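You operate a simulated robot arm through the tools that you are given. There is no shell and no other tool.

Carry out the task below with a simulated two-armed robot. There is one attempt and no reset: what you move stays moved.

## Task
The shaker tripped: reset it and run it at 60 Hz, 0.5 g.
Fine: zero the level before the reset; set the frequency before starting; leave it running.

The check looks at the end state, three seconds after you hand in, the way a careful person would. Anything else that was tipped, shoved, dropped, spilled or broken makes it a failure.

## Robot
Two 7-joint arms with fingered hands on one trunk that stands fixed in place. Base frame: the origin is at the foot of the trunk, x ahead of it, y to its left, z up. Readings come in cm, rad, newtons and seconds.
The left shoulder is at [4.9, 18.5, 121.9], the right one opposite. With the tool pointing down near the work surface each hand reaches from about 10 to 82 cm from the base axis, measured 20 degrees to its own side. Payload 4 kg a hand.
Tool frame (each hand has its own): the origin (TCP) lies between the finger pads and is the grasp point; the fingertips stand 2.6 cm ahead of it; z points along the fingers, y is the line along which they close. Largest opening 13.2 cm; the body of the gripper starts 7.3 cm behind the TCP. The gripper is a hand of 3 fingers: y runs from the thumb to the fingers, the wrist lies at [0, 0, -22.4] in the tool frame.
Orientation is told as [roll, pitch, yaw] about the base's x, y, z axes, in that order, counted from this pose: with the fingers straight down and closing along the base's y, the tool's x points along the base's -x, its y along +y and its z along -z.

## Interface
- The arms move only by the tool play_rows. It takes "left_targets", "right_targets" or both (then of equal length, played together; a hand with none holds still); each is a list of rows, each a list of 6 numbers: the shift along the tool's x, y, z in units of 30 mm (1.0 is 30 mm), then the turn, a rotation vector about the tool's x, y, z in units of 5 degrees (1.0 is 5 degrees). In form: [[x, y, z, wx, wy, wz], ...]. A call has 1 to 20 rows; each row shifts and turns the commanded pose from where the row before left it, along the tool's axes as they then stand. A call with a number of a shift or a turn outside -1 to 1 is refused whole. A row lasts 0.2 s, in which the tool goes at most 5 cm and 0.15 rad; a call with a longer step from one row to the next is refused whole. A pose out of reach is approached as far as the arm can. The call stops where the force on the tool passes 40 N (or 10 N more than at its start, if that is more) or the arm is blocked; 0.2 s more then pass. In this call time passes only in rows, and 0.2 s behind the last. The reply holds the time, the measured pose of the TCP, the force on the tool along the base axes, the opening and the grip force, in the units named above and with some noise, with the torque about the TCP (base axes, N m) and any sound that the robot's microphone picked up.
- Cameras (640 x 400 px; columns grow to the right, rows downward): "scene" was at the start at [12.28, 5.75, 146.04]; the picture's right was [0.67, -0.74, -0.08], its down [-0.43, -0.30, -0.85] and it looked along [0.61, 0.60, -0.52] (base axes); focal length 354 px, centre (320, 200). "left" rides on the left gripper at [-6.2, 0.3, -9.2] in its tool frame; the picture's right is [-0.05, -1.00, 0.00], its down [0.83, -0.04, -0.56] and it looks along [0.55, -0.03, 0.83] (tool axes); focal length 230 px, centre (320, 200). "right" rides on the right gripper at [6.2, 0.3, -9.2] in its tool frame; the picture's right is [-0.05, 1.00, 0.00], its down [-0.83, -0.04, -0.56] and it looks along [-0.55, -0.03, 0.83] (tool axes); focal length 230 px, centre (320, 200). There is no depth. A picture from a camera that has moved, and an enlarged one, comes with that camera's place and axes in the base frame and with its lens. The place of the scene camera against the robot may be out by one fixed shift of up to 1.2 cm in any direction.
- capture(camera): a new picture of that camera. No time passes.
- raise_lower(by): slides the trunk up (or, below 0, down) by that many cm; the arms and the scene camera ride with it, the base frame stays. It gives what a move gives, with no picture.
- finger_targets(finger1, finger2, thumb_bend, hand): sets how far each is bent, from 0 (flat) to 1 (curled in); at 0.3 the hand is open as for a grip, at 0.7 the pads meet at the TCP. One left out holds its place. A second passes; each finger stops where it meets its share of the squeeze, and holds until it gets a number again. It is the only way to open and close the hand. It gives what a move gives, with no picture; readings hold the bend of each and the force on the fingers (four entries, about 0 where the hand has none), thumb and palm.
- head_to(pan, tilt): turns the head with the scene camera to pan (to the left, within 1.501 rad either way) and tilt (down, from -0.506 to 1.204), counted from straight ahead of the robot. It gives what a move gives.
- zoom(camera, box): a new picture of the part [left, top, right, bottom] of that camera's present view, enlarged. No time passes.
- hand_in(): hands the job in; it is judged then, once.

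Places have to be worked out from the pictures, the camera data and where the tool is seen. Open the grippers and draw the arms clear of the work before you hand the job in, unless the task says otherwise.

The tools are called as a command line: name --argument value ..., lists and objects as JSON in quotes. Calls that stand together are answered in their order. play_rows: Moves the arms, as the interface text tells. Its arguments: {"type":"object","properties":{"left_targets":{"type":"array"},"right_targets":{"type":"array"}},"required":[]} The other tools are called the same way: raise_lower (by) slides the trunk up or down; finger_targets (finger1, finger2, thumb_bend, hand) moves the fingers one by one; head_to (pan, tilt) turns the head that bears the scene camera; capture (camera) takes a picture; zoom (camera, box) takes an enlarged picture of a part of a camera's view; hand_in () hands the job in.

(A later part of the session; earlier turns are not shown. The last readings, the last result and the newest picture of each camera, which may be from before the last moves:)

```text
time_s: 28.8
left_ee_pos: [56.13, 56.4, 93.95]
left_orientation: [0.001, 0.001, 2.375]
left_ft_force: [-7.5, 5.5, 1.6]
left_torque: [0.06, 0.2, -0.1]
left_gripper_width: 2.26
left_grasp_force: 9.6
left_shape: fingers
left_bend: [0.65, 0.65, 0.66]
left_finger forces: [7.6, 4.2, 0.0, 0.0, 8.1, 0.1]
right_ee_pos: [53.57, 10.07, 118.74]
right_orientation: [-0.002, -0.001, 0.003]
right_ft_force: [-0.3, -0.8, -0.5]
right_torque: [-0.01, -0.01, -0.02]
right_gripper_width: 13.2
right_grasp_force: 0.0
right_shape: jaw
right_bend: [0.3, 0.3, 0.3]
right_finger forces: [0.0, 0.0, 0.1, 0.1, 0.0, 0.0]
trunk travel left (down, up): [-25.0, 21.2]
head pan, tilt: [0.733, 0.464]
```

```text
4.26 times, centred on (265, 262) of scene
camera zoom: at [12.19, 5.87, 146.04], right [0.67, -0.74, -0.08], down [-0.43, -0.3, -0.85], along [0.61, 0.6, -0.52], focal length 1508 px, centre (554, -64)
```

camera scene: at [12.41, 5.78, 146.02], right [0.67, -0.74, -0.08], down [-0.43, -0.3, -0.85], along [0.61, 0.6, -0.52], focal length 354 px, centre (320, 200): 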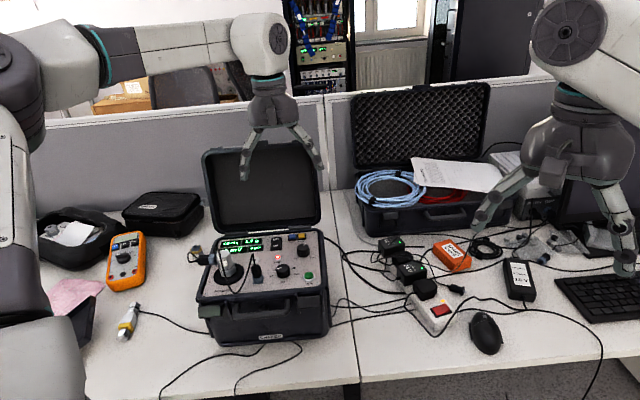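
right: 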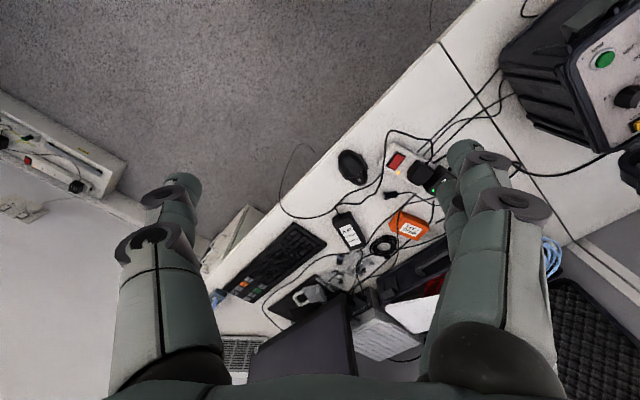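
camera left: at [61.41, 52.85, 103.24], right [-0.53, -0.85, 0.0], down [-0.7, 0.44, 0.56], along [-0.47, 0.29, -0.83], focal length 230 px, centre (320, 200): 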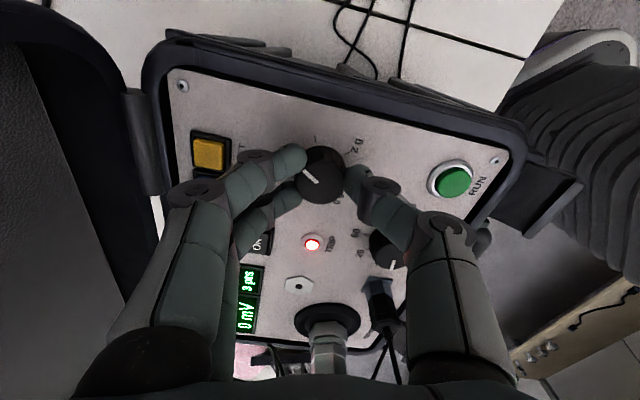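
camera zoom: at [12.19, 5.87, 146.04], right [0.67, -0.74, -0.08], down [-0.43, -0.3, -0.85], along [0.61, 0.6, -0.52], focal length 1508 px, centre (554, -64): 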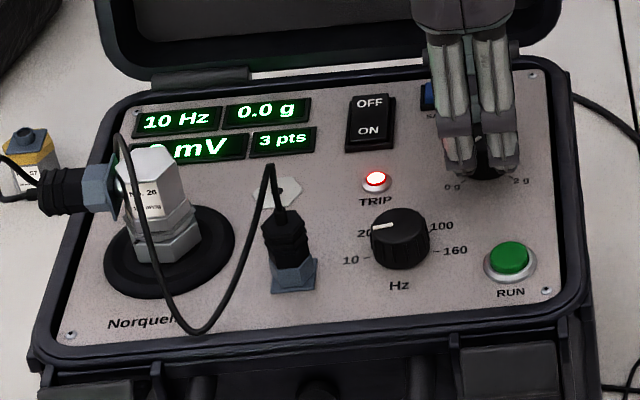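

Level is at zero with slight stop torque felt. I release the knob to a narrow opening and lift straight up.

finger_targets --hand "left" --finger1 0.56 --finger2 0.56 --thumb_bend 0.56

play_rows --left_targets '[[0, 0, -0.4, 0, 0, 0], [0, 0, -0.8, 0, 0, 0], [0, 0, -0.9, 0, 0, 0], [0, 0, -0.9, 0, 0, 0], [0, 0, -0.9, 0, 0, 0]]'

capture --camera "left"

zoom --camera "scene" --box '[190, 215, 340, 309]'

```text
time_s: 29.8
left_ee_pos: [56.27, 56.35, 93.98]
left_orientation: [0.0, 0.0, 2.373]
left_ft_force: [-0.5, -0.3, -0.8]
left_torque: [0.03, 0.0, -0.02]
left_gripper_width: 4.72
left_grasp_force: 0.1
left_shape: fingers
left_bend: [0.56, 0.56, 0.56]
left_finger forces: [0.0, 0.0, 0.1, 0.0, 0.0, 0.1]
right_ee_pos: [53.8, 10.16, 118.83]
right_orientation: [0.0, 0.0, 0.001]
right_ft_force: [0.7, 0.3, 0.3]
right_torque: [-0.01, 0.0, -0.01]
right_gripper_width: 13.2
right_grasp_force: 0.1
right_shape: jaw
right_bend: [0.3, 0.3, 0.3]
right_finger forces: [0.0, 0.0, 0.0, 0.0, 0.1, 0.1]
trunk travel left (down, up): [-25.0, 21.2]
head pan, tilt: [0.733, 0.464]
```

```text
time_s: 31.0
left_ee_pos: [56.37, 56.26, 105.67]
left_orientation: [-0.001, 0.001, 2.373]
left_ft_force: [-0.3, 0.8, -0.5]
left_torque: [0.02, -0.03, 0.01]
left_gripper_width: 4.73
left_grasp_force: 0.1
left_shape: fingers
left_bend: [0.56, 0.56, 0.56]
left_finger forces: [0.0, 0.1, 0.0, 0.1, 0.0, 0.0]
right_ee_pos: [53.59, 10.04, 118.78]
right_orientation: [0.0, 0.001, -0.001]
right_ft_force: [-0.7, -0.7, -0.7]
right_torque: [0.02, 0.03, 0.02]
right_gripper_width: 13.19
right_grasp_force: 0.1
right_shape: jaw
right_bend: [0.3, 0.3, 0.3]
right_finger forces: [0.0, 0.0, 0.1, 0.1, 0.1, 0.1]
trunk travel left (down, up): [-25.0, 21.2]
head pan, tilt: [0.733, 0.464]
```

```text
taken
camera left: at [51.56, 60.15, 114.97], right [0.66, 0.76, 0.0], down [0.63, -0.55, 0.55], along [0.42, -0.36, -0.83], focal length 230 px, centre (320, 200)
```

left: 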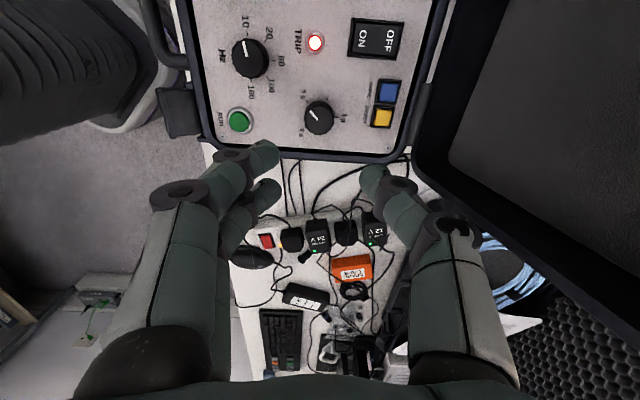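

```text
4.26 times, centred on (265, 262) of scene
camera zoom: at [12.22, 5.71, 146.05], right [0.67, -0.74, -0.08], down [-0.43, -0.3, -0.85], along [0.61, 0.6, -0.52], focal length 1508 px, centre (554, -64)
```

zoom: 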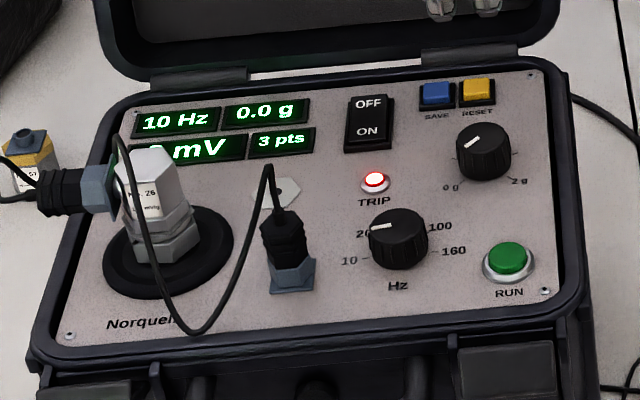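

Level shows 0.0 g and nothing else changed. For RESET I want only the thumb pointing down, so I curl the two fingers and set the thumb, then look at the shape.

finger_targets --hand "left" --finger1 1.0 --finger2 1.0 --thumb_bend 0.45

capture --camera "left"

zoom --camera "scene" --box '[220, 100, 380, 290]'

capture --camera "right"

```text
time_s: 32.0
left_ee_pos: [56.33, 56.24, 105.63]
left_orientation: [0.001, 0.001, 2.374]
left_ft_force: [1.0, 0.2, 0.6]
left_torque: [0.01, -0.02, 0.04]
left_gripper_width: 4.74
left_grasp_force: 0.1
left_shape: fingers
left_bend: [1.0, 1.0, 0.45]
left_finger forces: [0.0, 0.0, 0.0, 0.0, 0.0, 0.0]
right_ee_pos: [53.71, 10.02, 118.86]
right_orientation: [0.0, -0.001, 0.0]
right_ft_force: [-0.4, -0.3, -0.5]
right_torque: [0.01, -0.02, 0.0]
right_gripper_width: 13.17
right_grasp_force: 0.0
right_shape: jaw
right_bend: [0.3, 0.3, 0.3]
right_finger forces: [0.1, 0.0, 0.1, 0.0, 0.0, 0.0]
trunk travel left (down, up): [-25.0, 21.2]
head pan, tilt: [0.733, 0.464]
```

```text
taken
camera left: at [51.6, 60.18, 114.86], right [0.66, 0.76, 0.0], down [0.63, -0.55, 0.56], along [0.42, -0.36, -0.83], focal length 230 px, centre (320, 200)
```

left: 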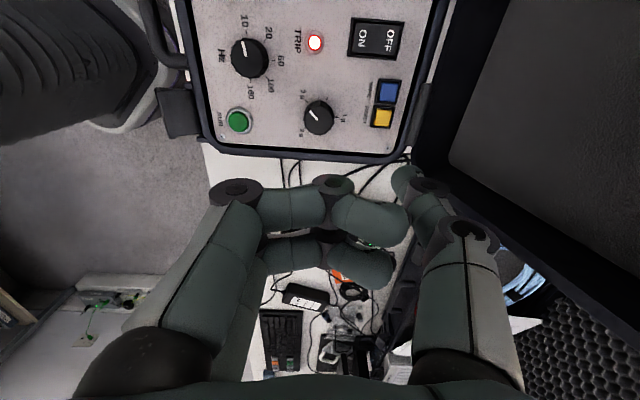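

```text
2.11 times, centred on (300, 195) of scene
camera zoom: at [12.28, 5.75, 146.04], right [0.67, -0.74, -0.08], down [-0.43, -0.3, -0.85], along [0.61, 0.6, -0.52], focal length 746 px, centre (362, 210)
```

zoom: 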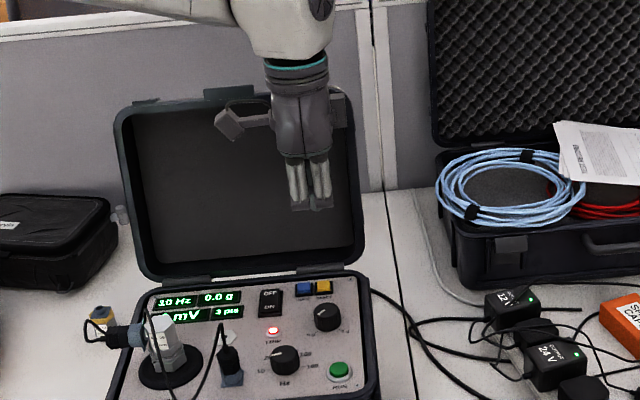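

```text
taken
camera right: at [47.49, 10.33, 128.06], right [0.05, 1.0, 0.0], down [0.83, -0.04, 0.56], along [0.55, -0.03, -0.83], focal length 230 px, centre (320, 200)
```

right: 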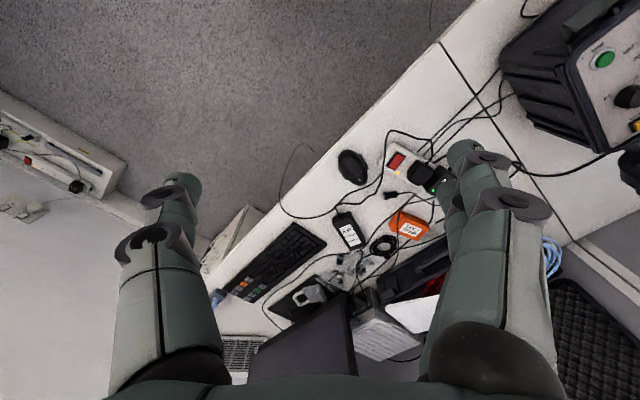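

Only the thumb tip now points down, about 3 cm below the TCP and 5.2 cm toward the lid side; the curled fingers stay above knob height. I shift so the thumb tip lies over RESET and lower to z≈98 for a check.

play_rows --left_targets '[[-0.105, -0.34, 0.3, 0, 0, 0.2], [0, 0, 0.75, 0, 0, 0], [0, 0, 0.75, 0, 0, 0], [0, 0, 0.7, 0, 0, 0]]'

capture --camera "left"

zoom --camera "scene" --box '[268, 200, 348, 270]'

zoom --camera "left" --box '[300, 60, 480, 230]'

```text
time_s: 33.0
left_ee_pos: [56.71, 57.29, 98.24]
left_orientation: [-0.001, 0.001, 2.354]
left_ft_force: [1.0, 0.1, -0.2]
left_torque: [0.01, -0.02, 0.01]
left_gripper_width: 4.7
left_grasp_force: 0.1
left_shape: fingers
left_bend: [1.0, 1.0, 0.45]
left_finger forces: [0.0, 0.1, 0.0, 0.0, 0.1, 0.0]
right_ee_pos: [53.75, 10.04, 118.79]
right_orientation: [-0.001, 0.001, 0.001]
right_ft_force: [-0.2, -0.2, -0.1]
right_torque: [0.02, 0.0, 0.02]
right_gripper_width: 13.19
right_grasp_force: 0.1
right_shape: jaw
right_bend: [0.3, 0.3, 0.3]
right_finger forces: [0.0, 0.0, 0.1, 0.0, 0.0, 0.0]
trunk travel left (down, up): [-25.0, 21.2]
head pan, tilt: [0.733, 0.464]
```

```text
taken
camera left: at [52.08, 61.39, 107.37], right [0.67, 0.74, 0.0], down [0.62, -0.56, 0.56], along [0.41, -0.37, -0.83], focal length 230 px, centre (320, 200)
```

left: 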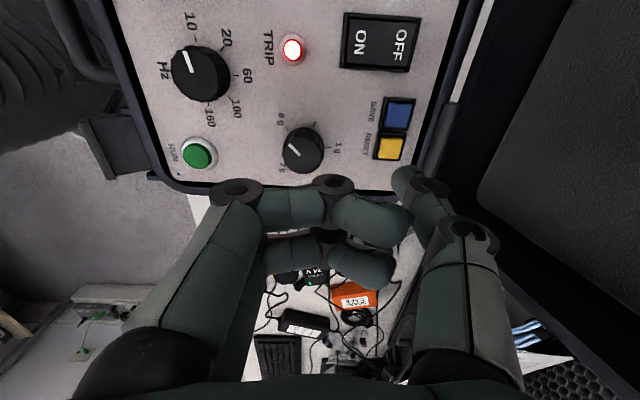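

```text
5.71 times, centred on (308, 235) of scene
camera zoom: at [12.33, 5.81, 146.03], right [0.67, -0.74, -0.08], down [-0.43, -0.3, -0.85], along [0.61, 0.6, -0.52], focal length 2026 px, centre (389, 0)
```

zoom: 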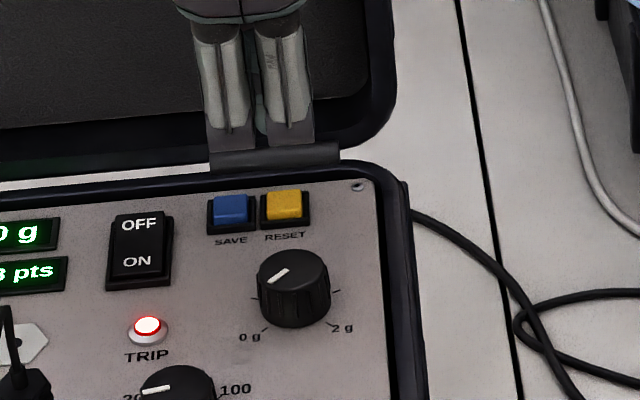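

```text
2.35 times, centred on (390, 145) of left
camera zoom: at [52.08, 61.39, 107.37], right [0.67, 0.74, 0.0], down [0.62, -0.56, 0.56], along [0.41, -0.37, -0.83], focal length 541 px, centre (155, 329)
```

zoom: 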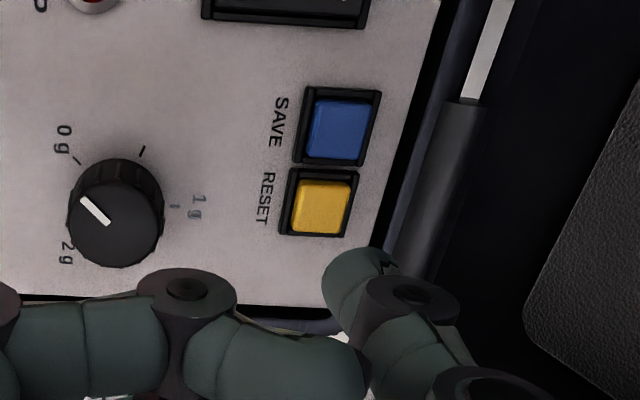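

RESET looks to be about 0.3 cm to the side and 5.3 cm lidward of the TCP, close to the thumb tip line. I lower to z≈95.3 and re-check before touching.

play_rows --left_targets '[[-0.05, -0.02, 0.35, 0, 0, 0], [0, 0, 0.35, 0, 0, 0], [0, 0, 0.27, 0, 0, 0]]'

zoom --camera "left" --box '[300, 60, 480, 230]'

zoom --camera "scene" --box '[268, 200, 348, 270]'

```text
time_s: 33.8
left_ee_pos: [56.57, 57.56, 95.22]
left_orientation: [0.001, 0.0, 2.356]
left_ft_force: [0.6, -0.1, 0.9]
left_torque: [0.0, 0.0, 0.02]
left_gripper_width: 4.73
left_grasp_force: 0.1
left_shape: fingers
left_bend: [1.0, 1.0, 0.45]
left_finger forces: [0.1, 0.0, 0.0, 0.0, 0.0, 0.0]
right_ee_pos: [53.7, 10.07, 118.68]
right_orientation: [0.001, 0.001, 0.001]
right_ft_force: [-1.3, 0.6, 0.4]
right_torque: [-0.04, -0.01, 0.0]
right_gripper_width: 13.2
right_grasp_force: 0.0
right_shape: jaw
right_bend: [0.3, 0.3, 0.3]
right_finger forces: [0.0, 0.1, 0.0, 0.0, 0.1, 0.0]
trunk travel left (down, up): [-25.0, 21.2]
head pan, tilt: [0.733, 0.464]
```

```text
2.35 times, centred on (390, 145) of left
camera zoom: at [51.97, 61.51, 104.52], right [0.67, 0.74, 0.0], down [0.62, -0.56, 0.56], along [0.41, -0.37, -0.83], focal length 541 px, centre (155, 329)
```

zoom: 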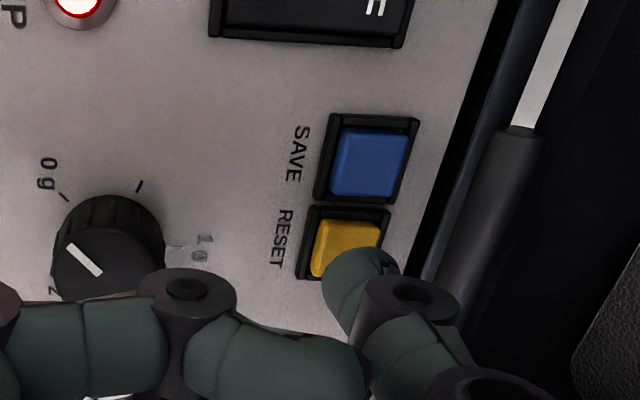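

```text
5.71 times, centred on (308, 235) of scene
camera zoom: at [12.29, 5.76, 146.04], right [0.67, -0.74, -0.08], down [-0.43, -0.3, -0.85], along [0.61, 0.6, -0.52], focal length 2026 px, centre (389, 0)
```

zoom: 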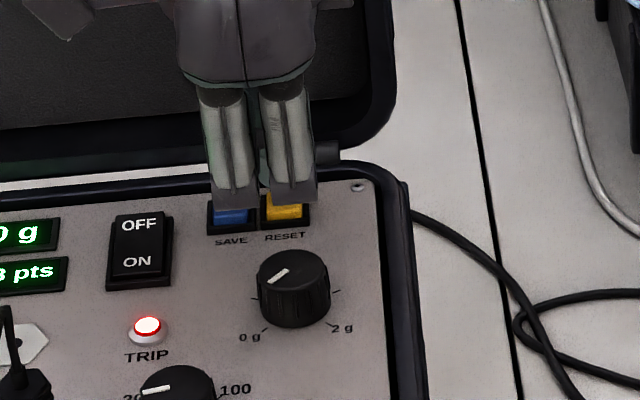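

The thumb tip is just above the yellow cap and clear of SAVE. I make a tiny centring shift and lower in 2–3 mm steps, watching for contact.

play_rows --left_targets '[[-0.03, -0.05, 0.08, 0, 0, 0], [0, 0, 0.08, 0, 0, 0], [0, 0, 0.08, 0, 0, 0]]'

zoom --camera "left" --box '[300, 60, 480, 230]'

```text
time_s: 34.6
left_ee_pos: [56.62, 57.59, 94.66]
left_orientation: [0.0, 0.0, 2.354]
left_ft_force: [-0.8, -0.4, -0.6]
left_torque: [0.0, 0.0, -0.01]
left_gripper_width: 4.75
left_grasp_force: 0.1
left_shape: fingers
left_bend: [1.0, 1.0, 0.45]
left_finger forces: [0.0, 0.0, 0.0, 0.0, 0.0, 0.0]
right_ee_pos: [53.63, 10.2, 118.79]
right_orientation: [0.001, 0.0, 0.0]
right_ft_force: [-0.4, 0.8, 0.0]
right_torque: [0.01, 0.02, 0.0]
right_gripper_width: 13.19
right_grasp_force: 0.2
right_shape: jaw
right_bend: [0.3, 0.3, 0.3]
right_finger forces: [0.0, 0.1, 0.0, 0.0, 0.0, 0.0]
trunk travel left (down, up): [-25.0, 21.2]
head pan, tilt: [0.733, 0.464]
```

```text
2.35 times, centred on (390, 145) of left
camera zoom: at [51.96, 61.59, 103.84], right [0.67, 0.74, 0.0], down [0.62, -0.56, 0.56], along [0.41, -0.37, -0.83], focal length 541 px, centre (155, 329)
```

zoom: 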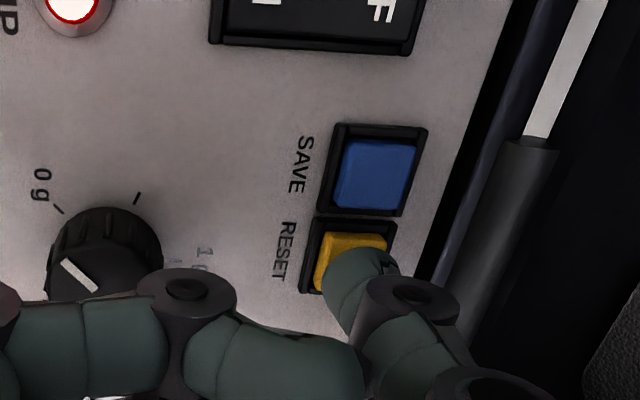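

No contact yet; the tip is directly over the cap. I continue down in small steps.

play_rows --left_targets '[[0, 0, 0.08, 0, 0, 0], [0, 0, 0.08, 0, 0, 0]]'

zoom --camera "left" --box '[300, 60, 480, 230]'

zoom --camera "scene" --box '[190, 215, 340, 309]'

```text
time_s: 35.2
left_ee_pos: [56.66, 57.5, 94.17]
left_orientation: [0.001, 0.0, 2.356]
left_ft_force: [0.5, 0.3, 0.7]
left_torque: [0.0, -0.02, 0.03]
left_gripper_width: 4.76
left_grasp_force: 0.5
left_shape: fingers
left_bend: [1.0, 1.0, 0.45]
left_finger forces: [0.0, 0.1, 0.1, 0.1, 0.2, 0.0]
right_ee_pos: [53.68, 10.02, 118.82]
right_orientation: [0.0, 0.001, 0.0]
right_ft_force: [-0.8, -0.1, 0.6]
right_torque: [0.0, -0.03, 0.03]
right_gripper_width: 13.22
right_grasp_force: 0.1
right_shape: jaw
right_bend: [0.3, 0.3, 0.3]
right_finger forces: [0.1, 0.0, 0.0, 0.1, 0.1, 0.0]
trunk travel left (down, up): [-25.0, 21.2]
head pan, tilt: [0.733, 0.464]
```

```text
2.35 times, centred on (390, 145) of left
camera zoom: at [51.99, 61.56, 103.45], right [0.67, 0.74, 0.0], down [0.62, -0.56, 0.56], along [0.41, -0.37, -0.83], focal length 541 px, centre (155, 329)
```

zoom: 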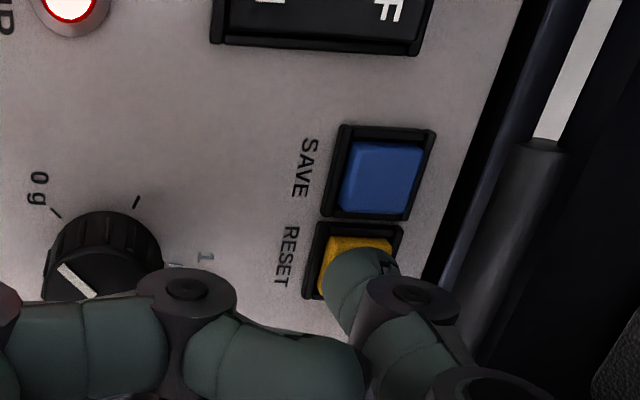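

```text
4.26 times, centred on (265, 262) of scene
camera zoom: at [12.28, 5.75, 146.04], right [0.67, -0.74, -0.08], down [-0.43, -0.3, -0.85], along [0.61, 0.6, -0.52], focal length 1508 px, centre (554, -64)
```

zoom: 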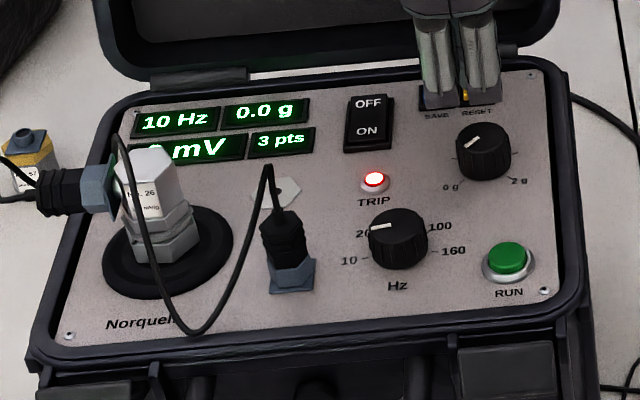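

A light thumb touch is beginning (0.2–0.5 N). I press further in 1.5 mm steps.

play_rows --left_targets '[[0, 0, 0.05, 0, 0, 0], [0, 0, 0.05, 0, 0, 0]]'

zoom --camera "scene" --box '[190, 215, 340, 309]'

```text
time_s: 35.8
left_ee_pos: [56.71, 57.47, 93.89]
left_orientation: [0.001, 0.0, 2.357]
left_ft_force: [-1.6, 1.2, 2.8]
left_torque: [0.16, -0.08, 0.07]
left_gripper_width: 4.73
left_grasp_force: 0.9
left_shape: fingers
left_bend: [1.0, 1.0, 0.45]
left_finger forces: [0.1, 0.0, 0.0, 0.2, 3.0, 0.0]
right_ee_pos: [53.68, 10.07, 118.87]
right_orientation: [-0.001, 0.001, 0.003]
right_ft_force: [0.0, 0.7, 0.4]
right_torque: [0.0, 0.01, 0.04]
right_gripper_width: 13.2
right_grasp_force: 0.1
right_shape: jaw
right_bend: [0.3, 0.3, 0.3]
right_finger forces: [0.0, 0.1, 0.1, 0.1, 0.0, 0.0]
trunk travel left (down, up): [-25.0, 21.2]
head pan, tilt: [0.733, 0.464]
heard: click
```

```text
4.26 times, centred on (265, 262) of scene
camera zoom: at [12.23, 5.72, 146.05], right [0.67, -0.74, -0.08], down [-0.43, -0.3, -0.85], along [0.61, 0.6, -0.52], focal length 1508 px, centre (554, -64)
```

zoom: 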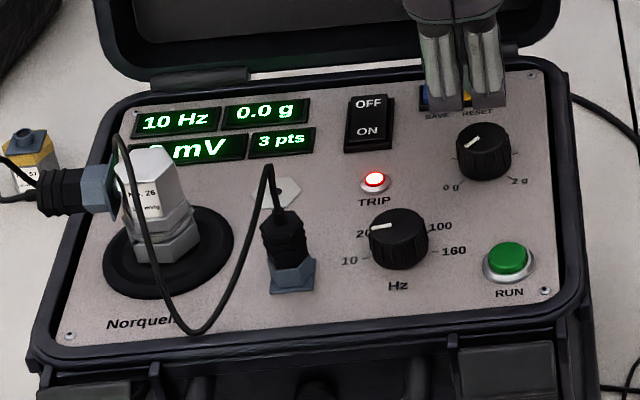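

A click was heard with 3 N of force, but TRIP still looks lit. I hold the press for a moment and look again.

play_rows --left_targets '[[0, 0, 0.02, 0, 0, 0], [0, 0, 0, 0, 0, 0], [0, 0, 0, 0, 0, 0], [0, 0, 0, 0, 0, 0]]'

zoom --camera "scene" --box '[190, 215, 340, 309]'

zoom --camera "left" --box '[300, 60, 480, 230]'

```text
time_s: 36.8
left_ee_pos: [56.77, 57.42, 93.81]
left_orientation: [-0.001, 0.0, 2.357]
left_ft_force: [0.5, -0.7, 3.6]
left_torque: [0.07, -0.16, -0.03]
left_gripper_width: 4.76
left_grasp_force: 1.8
left_shape: fingers
left_bend: [1.0, 1.0, 0.45]
left_finger forces: [0.1, 0.0, 0.1, 0.1, 3.4, 0.1]
right_ee_pos: [53.67, 9.91, 118.9]
right_orientation: [0.0, 0.001, 0.0]
right_ft_force: [-2.0, -0.9, 0.6]
right_torque: [-0.01, 0.02, 0.0]
right_gripper_width: 13.19
right_grasp_force: 0.0
right_shape: jaw
right_bend: [0.3, 0.3, 0.3]
right_finger forces: [0.0, 0.0, 0.1, 0.1, 0.0, 0.1]
trunk travel left (down, up): [-25.0, 21.2]
head pan, tilt: [0.733, 0.464]
```

```text
4.26 times, centred on (265, 262) of scene
camera zoom: at [12.25, 5.7, 146.05], right [0.67, -0.74, -0.08], down [-0.43, -0.3, -0.85], along [0.61, 0.6, -0.52], focal length 1508 px, centre (554, -64)
```

zoom: 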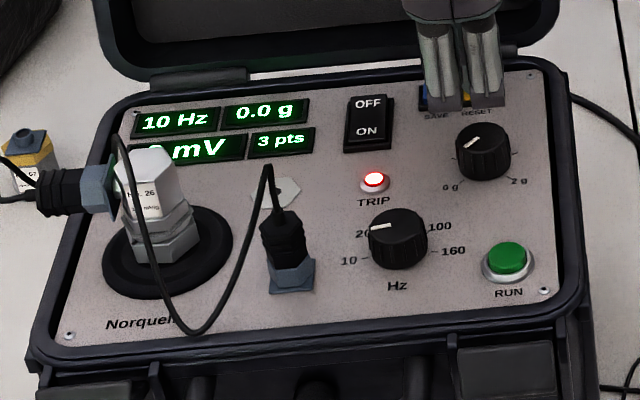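

```text
2.35 times, centred on (390, 145) of left
camera zoom: at [52.09, 61.47, 103.12], right [0.67, 0.74, 0.0], down [0.62, -0.56, 0.56], along [0.41, -0.37, -0.83], focal length 541 px, centre (155, 329)
```

zoom: 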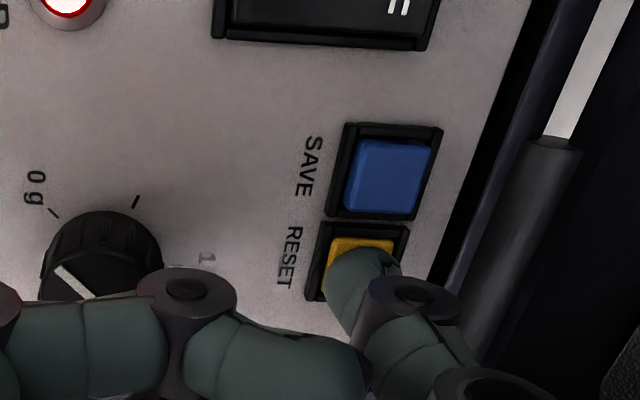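

TRIP is still on at 3.4 N. I press about 2 mm deeper and hold longer.

play_rows --left_targets '[[0, 0, 0.05, 0, 0, 0], [0, 0, 0.03, 0, 0, 0], [0, 0, 0, 0, 0, 0], [0, 0, 0, 0, 0, 0], [0, 0, 0, 0, 0, 0], [0, 0, 0, 0, 0, 0], [0, 0, 0, 0, 0, 0]]'

zoom --camera "scene" --box '[190, 215, 340, 309]'

```text
time_s: 38.4
left_ee_pos: [56.62, 57.56, 93.76]
left_orientation: [-0.001, 0.001, 2.356]
left_ft_force: [1.6, -2.1, 9.0]
left_torque: [0.27, -0.37, -0.15]
left_gripper_width: 4.75
left_grasp_force: 4.3
left_shape: fingers
left_bend: [1.0, 1.0, 0.45]
left_finger forces: [0.0, 0.0, 0.0, 0.0, 9.1, 0.0]
right_ee_pos: [53.74, 10.05, 118.84]
right_orientation: [0.001, -0.001, -0.001]
right_ft_force: [0.2, -0.4, -0.6]
right_torque: [-0.01, -0.01, 0.01]
right_gripper_width: 13.19
right_grasp_force: 0.0
right_shape: jaw
right_bend: [0.3, 0.3, 0.3]
right_finger forces: [0.1, 0.0, 0.0, 0.0, 0.0, 0.0]
trunk travel left (down, up): [-25.0, 21.2]
head pan, tilt: [0.733, 0.464]
```

```text
4.26 times, centred on (265, 262) of scene
camera zoom: at [12.2, 5.61, 146.06], right [0.67, -0.74, -0.08], down [-0.43, -0.3, -0.85], along [0.61, 0.6, -0.52], focal length 1508 px, centre (554, -64)
```

zoom: 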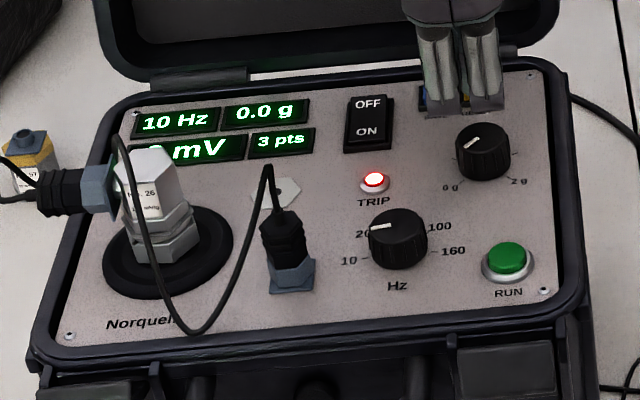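

The button is bottomed at 9 N. I release it by lifting and look at the TRIP lamp up close.

play_rows --left_targets '[[0, 0, -0.1, 0, 0, 0], [0, 0, -0.2, 0, 0, 0], [0, 0, -0.6, 0, 0, 0], [0, 0, -0.6, 0, 0, 0]]'

zoom --camera "scene" --box '[190, 215, 340, 309]'

capture --camera "left"

```text
time_s: 39.4
left_ee_pos: [56.72, 57.57, 98.19]
left_orientation: [0.001, -0.001, 2.359]
left_ft_force: [-0.2, -0.6, 0.0]
left_torque: [-0.03, -0.02, -0.03]
left_gripper_width: 4.77
left_grasp_force: 0.1
left_shape: fingers
left_bend: [1.0, 1.0, 0.45]
left_finger forces: [0.0, 0.1, 0.0, 0.0, 0.0, 0.0]
right_ee_pos: [53.68, 10.12, 118.96]
right_orientation: [-0.001, 0.0, 0.0]
right_ft_force: [-0.2, 0.0, -0.8]
right_torque: [0.0, -0.02, -0.01]
right_gripper_width: 13.21
right_grasp_force: 0.1
right_shape: jaw
right_bend: [0.3, 0.3, 0.3]
right_finger forces: [0.0, 0.0, 0.0, 0.0, 0.1, 0.0]
trunk travel left (down, up): [-25.0, 21.2]
head pan, tilt: [0.733, 0.464]
```

```text
4.26 times, centred on (265, 262) of scene
camera zoom: at [12.25, 5.73, 146.04], right [0.67, -0.74, -0.08], down [-0.43, -0.3, -0.85], along [0.61, 0.6, -0.52], focal length 1508 px, centre (554, -64)
```

zoom: 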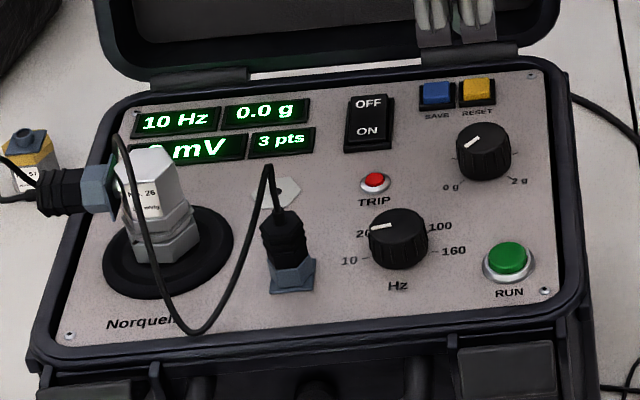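

```text
taken
camera left: at [52.02, 61.5, 107.49], right [0.67, 0.74, 0.0], down [0.62, -0.56, 0.55], along [0.41, -0.37, -0.83], focal length 230 px, centre (320, 200)
```

left: 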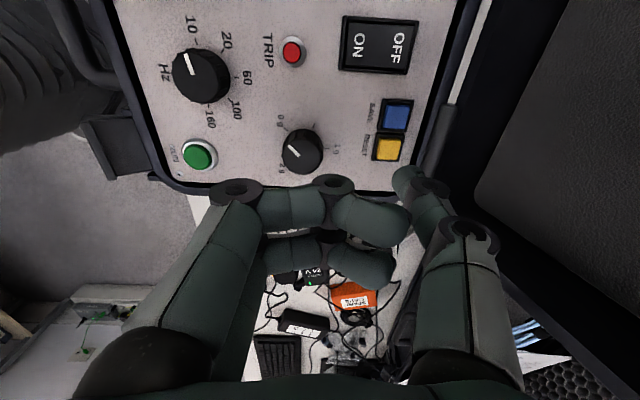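

TRIP is now out: the reset took, and it still reads 0.0 g and 3 pts. Next is the frequency knob: I lift to z≈105, shift above it (r≈−4.45, u≈73.3), and open the fingers to 0.56.

play_rows --left_targets '[[0, 0, -0.8, 0, 0, 0], [0, 0, -0.8, 0, 0, 0], [0, 0, -0.7, 0, 0, 0], [-0.44, 0.832, 0, 0, 0, 0], [-0.44, 0.832, 0, 0, 0, 0], [-0.44, 0.832, 0, 0, 0, 0]]'

finger_targets --hand "left" --finger1 0.56 --finger2 0.56 --thumb_bend 0.56

play_rows --left_targets '[[0, 0, 0, 0, 0, 1], [0, 0, 0, 0, 0, 1], [0, 0, 0, 0, 0, 1], [0, 0, 0, 0, 0, 1], [0, 0, 0, 0, 0, 1], [0, 0, 0, 0, 0, 1], [0, 0, 0, 0, 0, 1], [0, 0, 0, 0, 0, 1], [0, 0, 0, 0, 0, 1], [0, 0, 0, 0, 0, 1], [0, 0, 0, 0, 0, 1], [0, 0, 0, 0, 0, 1], [0, 0, 0, 0, 0, 1], [0, 0, 0, 0, 0, 1]]'

play_rows --left_targets '[[0, 0, 0, 0, 0, 1], [0, 0, 0, 0, 0, 1], [0, 0, 0, 0, 0, 1], [0, 0, 0, 0, 0, 1], [0, 0, 0, 0, 0, 1], [0, 0, 0, 0, 0, 1], [0, 0, 0, 0, 0, 1], [0, 0, 0, 0, 0, 1], [0, 0, 0, 0, 0, 1], [0, 0, 0, 0, 0, 1], [0, 0, 0, 0, 0, 1], [0, 0, 0, 0, 0, 1], [0, 0, 0, 0, 0, 1], [0, 0, 0, 0, 0, 1]]'

capture --camera "left"

```text
time_s: 40.8
left_ee_pos: [48.49, 55.16, 104.98]
left_orientation: [0.001, -0.001, 2.355]
left_ft_force: [0.7, 0.0, -0.6]
left_torque: [0.02, -0.01, 0.0]
left_gripper_width: 4.78
left_grasp_force: 0.0
left_shape: fingers
left_bend: [1.0, 1.0, 0.45]
left_finger forces: [0.0, 0.0, 0.0, 0.0, 0.0, 0.0]
right_ee_pos: [53.62, 10.01, 118.9]
right_orientation: [-0.001, 0.0, 0.0]
right_ft_force: [0.0, 0.6, -0.4]
right_torque: [-0.01, 0.0, -0.02]
right_gripper_width: 13.16
right_grasp_force: 0.1
right_shape: jaw
right_bend: [0.3, 0.3, 0.3]
right_finger forces: [0.1, 0.0, 0.0, 0.0, 0.1, 0.0]
trunk travel left (down, up): [-25.0, 21.2]
head pan, tilt: [0.733, 0.464]
```

```text
time_s: 41.8
left_ee_pos: [48.57, 55.25, 105.01]
left_orientation: [0.001, -0.001, 2.357]
left_ft_force: [0.3, -0.2, -0.3]
left_torque: [0.01, 0.0, -0.03]
left_gripper_width: 4.78
left_grasp_force: 0.0
left_shape: fingers
left_bend: [0.56, 0.56, 0.56]
left_finger forces: [0.0, 0.1, 0.1, 0.0, 0.0, 0.0]
right_ee_pos: [53.66, 10.0, 118.73]
right_orientation: [0.0, -0.001, 0.0]
right_ft_force: [-0.2, -0.4, -0.2]
right_torque: [0.0, 0.0, 0.0]
right_gripper_width: 13.18
right_grasp_force: 0.0
right_shape: jaw
right_bend: [0.3, 0.3, 0.3]
right_finger forces: [0.1, 0.0, 0.0, 0.0, 0.0, 0.0]
trunk travel left (down, up): [-25.0, 21.2]
head pan, tilt: [0.733, 0.464]
```

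```text
time_s: 44.8
left_ee_pos: [48.68, 55.06, 104.96]
left_orientation: [-0.001, -0.001, 1.132]
left_ft_force: [0.3, 0.0, 0.4]
left_torque: [0.04, 0.0, 0.01]
left_gripper_width: 4.75
left_grasp_force: 0.1
left_shape: fingers
left_bend: [0.56, 0.56, 0.56]
left_finger forces: [0.0, 0.0, 0.1, 0.0, 0.1, 0.1]
right_ee_pos: [53.84, 10.13, 118.76]
right_orientation: [0.0, 0.001, 0.0]
right_ft_force: [0.9, -0.2, 0.3]
right_torque: [-0.02, -0.01, -0.02]
right_gripper_width: 13.18
right_grasp_force: 0.0
right_shape: jaw
right_bend: [0.3, 0.3, 0.3]
right_finger forces: [0.0, 0.0, 0.1, 0.0, 0.0, 0.0]
trunk travel left (down, up): [-25.0, 21.2]
head pan, tilt: [0.733, 0.464]
```

```text
time_s: 47.8
left_ee_pos: [48.6, 55.05, 104.89]
left_orientation: [0.0, 0.001, -0.088]
left_ft_force: [0.5, -0.2, -0.7]
left_torque: [0.02, 0.01, -0.02]
left_gripper_width: 4.79
left_grasp_force: 0.0
left_shape: fingers
left_bend: [0.56, 0.56, 0.56]
left_finger forces: [0.1, 0.0, 0.1, 0.0, 0.0, 0.0]
right_ee_pos: [53.78, 10.09, 118.78]
right_orientation: [0.001, 0.0, -0.001]
right_ft_force: [0.0, -0.1, -0.1]
right_torque: [-0.02, 0.0, 0.03]
right_gripper_width: 13.18
right_grasp_force: 0.0
right_shape: jaw
right_bend: [0.3, 0.3, 0.3]
right_finger forces: [0.1, 0.0, 0.0, 0.1, 0.0, 0.0]
trunk travel left (down, up): [-25.0, 21.2]
head pan, tilt: [0.733, 0.464]
```

```text
taken
camera left: at [54.67, 54.75, 114.22], right [-0.04, -1.0, 0.0], down [-0.83, 0.03, 0.56], along [-0.56, 0.02, -0.83], focal length 230 px, centre (320, 200)
```

left: 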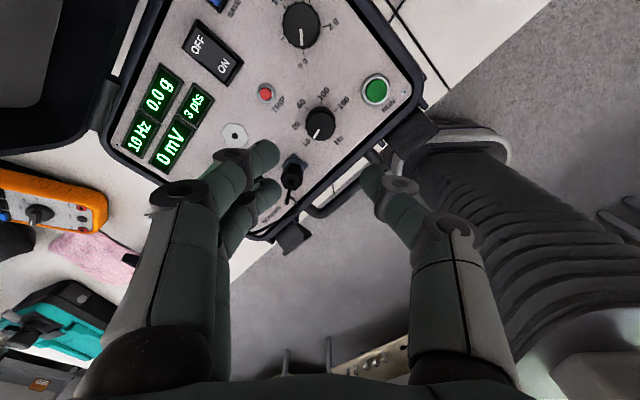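

I'm over the Hz knob at yaw −5°. I zoom in to fix its centre against the expected spot at pixel (320, 125).

zoom --camera "left" --box '[272, 90, 368, 150]'

zoom --camera "scene" --box '[190, 180, 340, 309]'

```text
6.67 times, centred on (320, 120) of left
camera zoom: at [54.67, 54.75, 114.22], right [-0.04, -1.0, 0.0], down [-0.83, 0.03, 0.56], along [-0.56, 0.02, -0.83], focal length 1534 px, centre (320, 733)
```

zoom: 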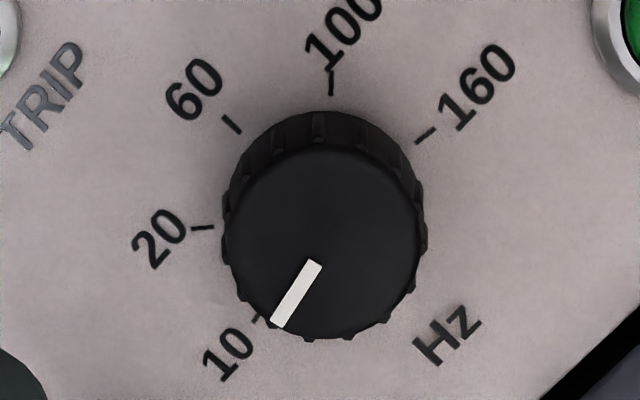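

```text
3.10 times, centred on (265, 244) of scene
camera zoom: at [12.29, 5.76, 146.04], right [0.67, -0.74, -0.08], down [-0.43, -0.3, -0.85], along [0.61, 0.6, -0.52], focal length 1099 px, centre (490, 62)
```

zoom: 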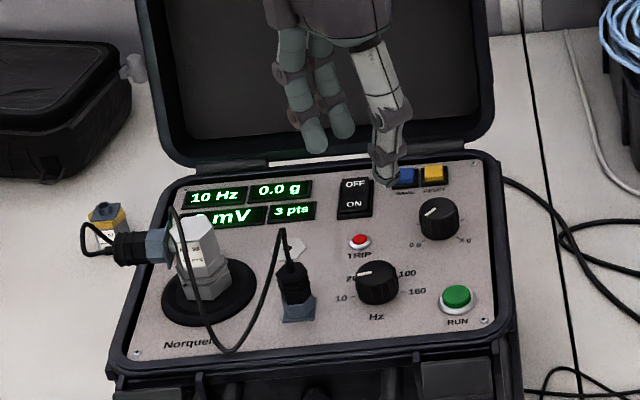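

The offset is only about 0.1 cm. I correct it and lower to z≈94.0 around the knob, keeping clear of RUN and the cable connector.

play_rows --left_targets '[[0.04, -0.02, 0.6, 0, 0, 0], [0, 0, 0.7, 0, 0, 0], [0, 0, 0.7, 0, 0, 0], [0, 0, 0.5, 0, 0, 0], [0, 0, 0.4, 0, 0, 0], [0, 0, 0.4, 0, 0, 0], [0, 0, 0.35, 0, 0, 0]]'

capture --camera "left"

zoom --camera "scene" --box '[230, 225, 340, 300]'

```text
time_s: 49.4
left_ee_pos: [48.55, 54.92, 93.81]
left_orientation: [0.0, 0.0, -0.087]
left_ft_force: [-0.3, -0.4, 0.1]
left_torque: [-0.02, 0.0, -0.01]
left_gripper_width: 4.75
left_grasp_force: 0.1
left_shape: fingers
left_bend: [0.56, 0.56, 0.56]
left_finger forces: [0.1, 0.0, 0.0, 0.1, 0.1, 0.0]
right_ee_pos: [53.73, 9.97, 118.85]
right_orientation: [0.001, -0.001, 0.001]
right_ft_force: [0.8, -0.8, -0.2]
right_torque: [-0.01, -0.01, 0.0]
right_gripper_width: 13.19
right_grasp_force: 0.1
right_shape: jaw
right_bend: [0.3, 0.3, 0.3]
right_finger forces: [0.0, 0.0, 0.1, 0.0, 0.0, 0.1]
trunk travel left (down, up): [-25.0, 21.2]
head pan, tilt: [0.733, 0.464]
```

```text
taken
camera left: at [54.49, 54.68, 103.13], right [-0.03, -1.0, 0.0], down [-0.83, 0.03, 0.56], along [-0.55, 0.02, -0.83], focal length 230 px, centre (320, 200)
```

left: 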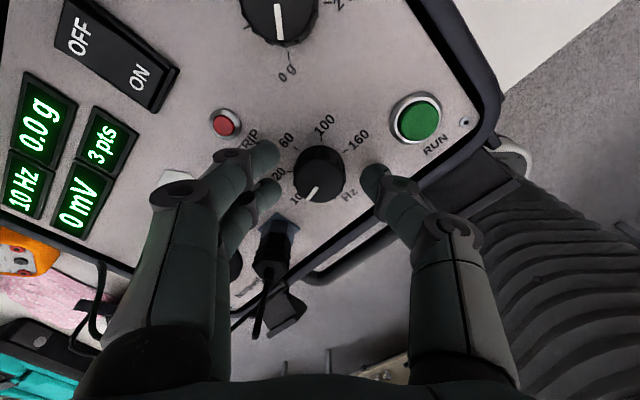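

```text
5.33 times, centred on (285, 262) of scene
camera zoom: at [12.3, 5.78, 146.04], right [0.67, -0.74, -0.08], down [-0.43, -0.3, -0.85], along [0.61, 0.6, -0.52], focal length 1890 px, centre (507, -133)
```

zoom: 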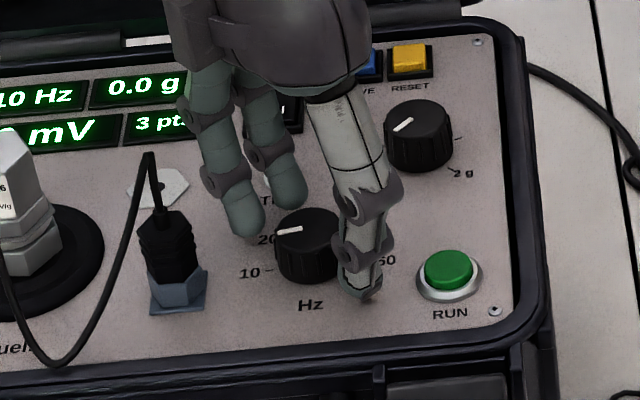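

The fingers straddle the Hz knob and clear the connector and RUN. I grip it.

finger_targets --hand "left" --finger1 0.7 --finger2 0.7 --thumb_bend 0.7

play_rows --left_targets '[[0, 0, 0, 0, 0, 1], [0, 0, 0, 0, 0, 1], [0, 0, 0, 0, 0, 1], [0, 0, 0, 0, 0, 1], [0, 0, 0, 0, 0, 1], [0, 0, 0, 0, 0, 1]]'

zoom --camera "scene" --box '[190, 215, 340, 309]'

zoom --camera "left" --box '[200, 80, 440, 280]'

```text
time_s: 50.4
left_ee_pos: [48.47, 55.01, 93.85]
left_orientation: [-0.003, -0.001, -0.088]
left_ft_force: [0.4, -1.3, 0.1]
left_torque: [-0.04, -0.02, 0.0]
left_gripper_width: 2.29
left_grasp_force: 8.5
left_shape: fingers
left_bend: [0.65, 0.64, 0.66]
left_finger forces: [3.5, 4.1, 0.1, 0.0, 9.1, 0.0]
right_ee_pos: [53.72, 10.08, 118.74]
right_orientation: [-0.002, 0.001, -0.002]
right_ft_force: [-0.6, 0.2, -0.4]
right_torque: [0.0, 0.02, 0.01]
right_gripper_width: 13.2
right_grasp_force: 0.1
right_shape: jaw
right_bend: [0.3, 0.3, 0.3]
right_finger forces: [0.0, 0.0, 0.1, 0.0, 0.0, 0.0]
trunk travel left (down, up): [-25.0, 21.2]
head pan, tilt: [0.733, 0.464]
```

```text
time_s: 51.8
left_ee_pos: [48.52, 55.13, 93.98]
left_orientation: [-0.002, 0.0, -0.612]
left_ft_force: [-2.5, -4.0, -0.8]
left_torque: [-0.09, 0.06, -0.02]
left_gripper_width: 2.28
left_grasp_force: 8.0
left_shape: fingers
left_bend: [0.66, 0.65, 0.65]
left_finger forces: [2.8, 3.4, 0.1, 0.0, 10.2, 0.1]
right_ee_pos: [53.75, 10.08, 118.81]
right_orientation: [-0.001, 0.001, -0.001]
right_ft_force: [0.5, 0.7, -0.7]
right_torque: [0.0, -0.02, 0.01]
right_gripper_width: 13.19
right_grasp_force: 0.1
right_shape: jaw
right_bend: [0.3, 0.3, 0.3]
right_finger forces: [0.1, 0.0, 0.0, 0.1, 0.0, 0.0]
trunk travel left (down, up): [-25.0, 21.2]
head pan, tilt: [0.733, 0.464]
```

```text
4.26 times, centred on (265, 262) of scene
camera zoom: at [12.29, 5.77, 146.04], right [0.67, -0.74, -0.08], down [-0.43, -0.3, -0.85], along [0.61, 0.6, -0.52], focal length 1508 px, centre (554, -64)
```

zoom: 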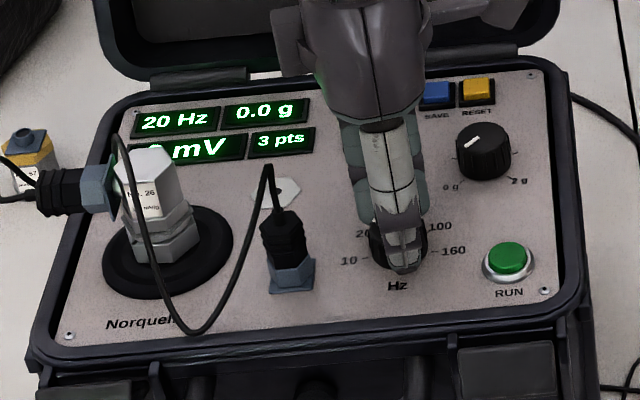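

```text
2.00 times, centred on (320, 180) of left
camera zoom: at [53.64, 51.68, 103.19], right [-0.53, -0.85, 0.0], down [-0.7, 0.44, 0.56], along [-0.47, 0.29, -0.83], focal length 460 px, centre (320, 240)
```

zoom: 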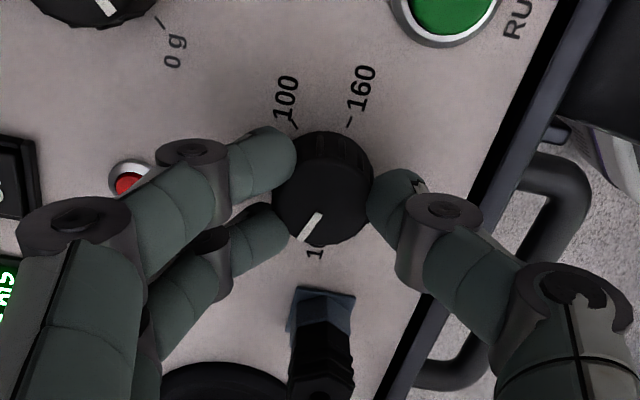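

Display now 20 Hz. I turn another 35° clockwise and check the clearance to the connector.

play_rows --left_targets '[[0, 0, 0, 0, 0, 1], [0, 0, 0, 0, 0, 1], [0, 0, 0, 0, 0, 1], [0, 0, 0, 0, 0, 1], [0, 0, 0, 0, 0, 1], [0, 0, 0, 0, 0, 1], [0, 0, 0, 0, 0, 1]]'

zoom --camera "scene" --box '[190, 215, 340, 309]'

zoom --camera "left" --box '[200, 80, 440, 280]'

```text
time_s: 53.4
left_ee_pos: [48.46, 55.06, 93.9]
left_orientation: [0.001, 0.0, -1.223]
left_ft_force: [-2.6, -4.1, 0.5]
left_torque: [-0.11, 0.02, 0.05]
left_gripper_width: 2.24
left_grasp_force: 9.1
left_shape: fingers
left_bend: [0.66, 0.65, 0.65]
left_finger forces: [4.1, 3.2, 0.0, 0.0, 9.8, 0.0]
right_ee_pos: [53.74, 9.98, 118.71]
right_orientation: [0.0, 0.0, -0.001]
right_ft_force: [0.4, -0.1, -0.3]
right_torque: [-0.04, -0.03, 0.03]
right_gripper_width: 13.21
right_grasp_force: 0.1
right_shape: jaw
right_bend: [0.3, 0.3, 0.3]
right_finger forces: [0.0, 0.0, 0.1, 0.1, 0.1, 0.1]
trunk travel left (down, up): [-25.0, 21.2]
head pan, tilt: [0.733, 0.464]
```

```text
4.26 times, centred on (265, 262) of scene
camera zoom: at [12.31, 5.74, 146.04], right [0.67, -0.74, -0.08], down [-0.43, -0.3, -0.85], along [0.61, 0.6, -0.52], focal length 1508 px, centre (554, -64)
```

zoom: 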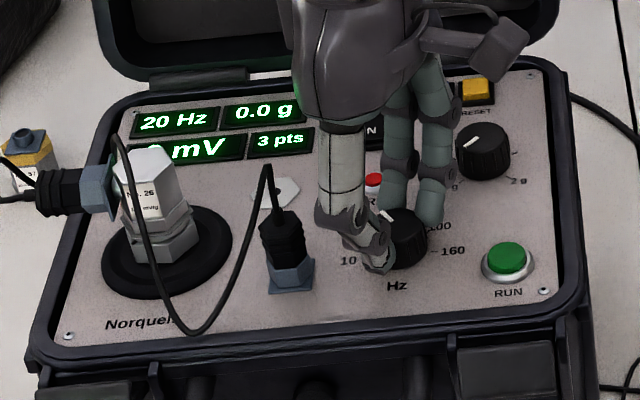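

```text
2.00 times, centred on (320, 180) of left
camera zoom: at [50.77, 49.22, 103.2], right [-0.92, -0.39, 0.0], down [-0.32, 0.77, 0.56], along [-0.22, 0.51, -0.83], focal length 460 px, centre (320, 240)
```

zoom: 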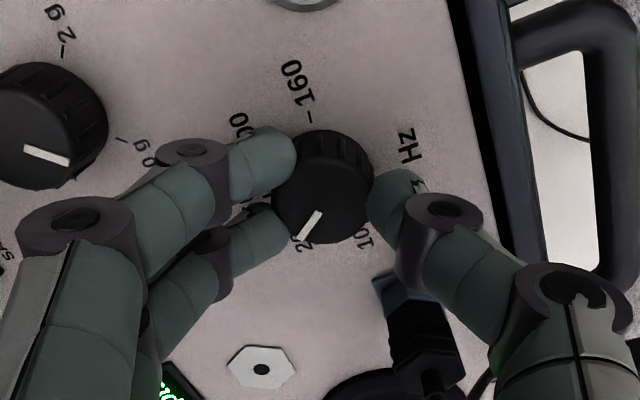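

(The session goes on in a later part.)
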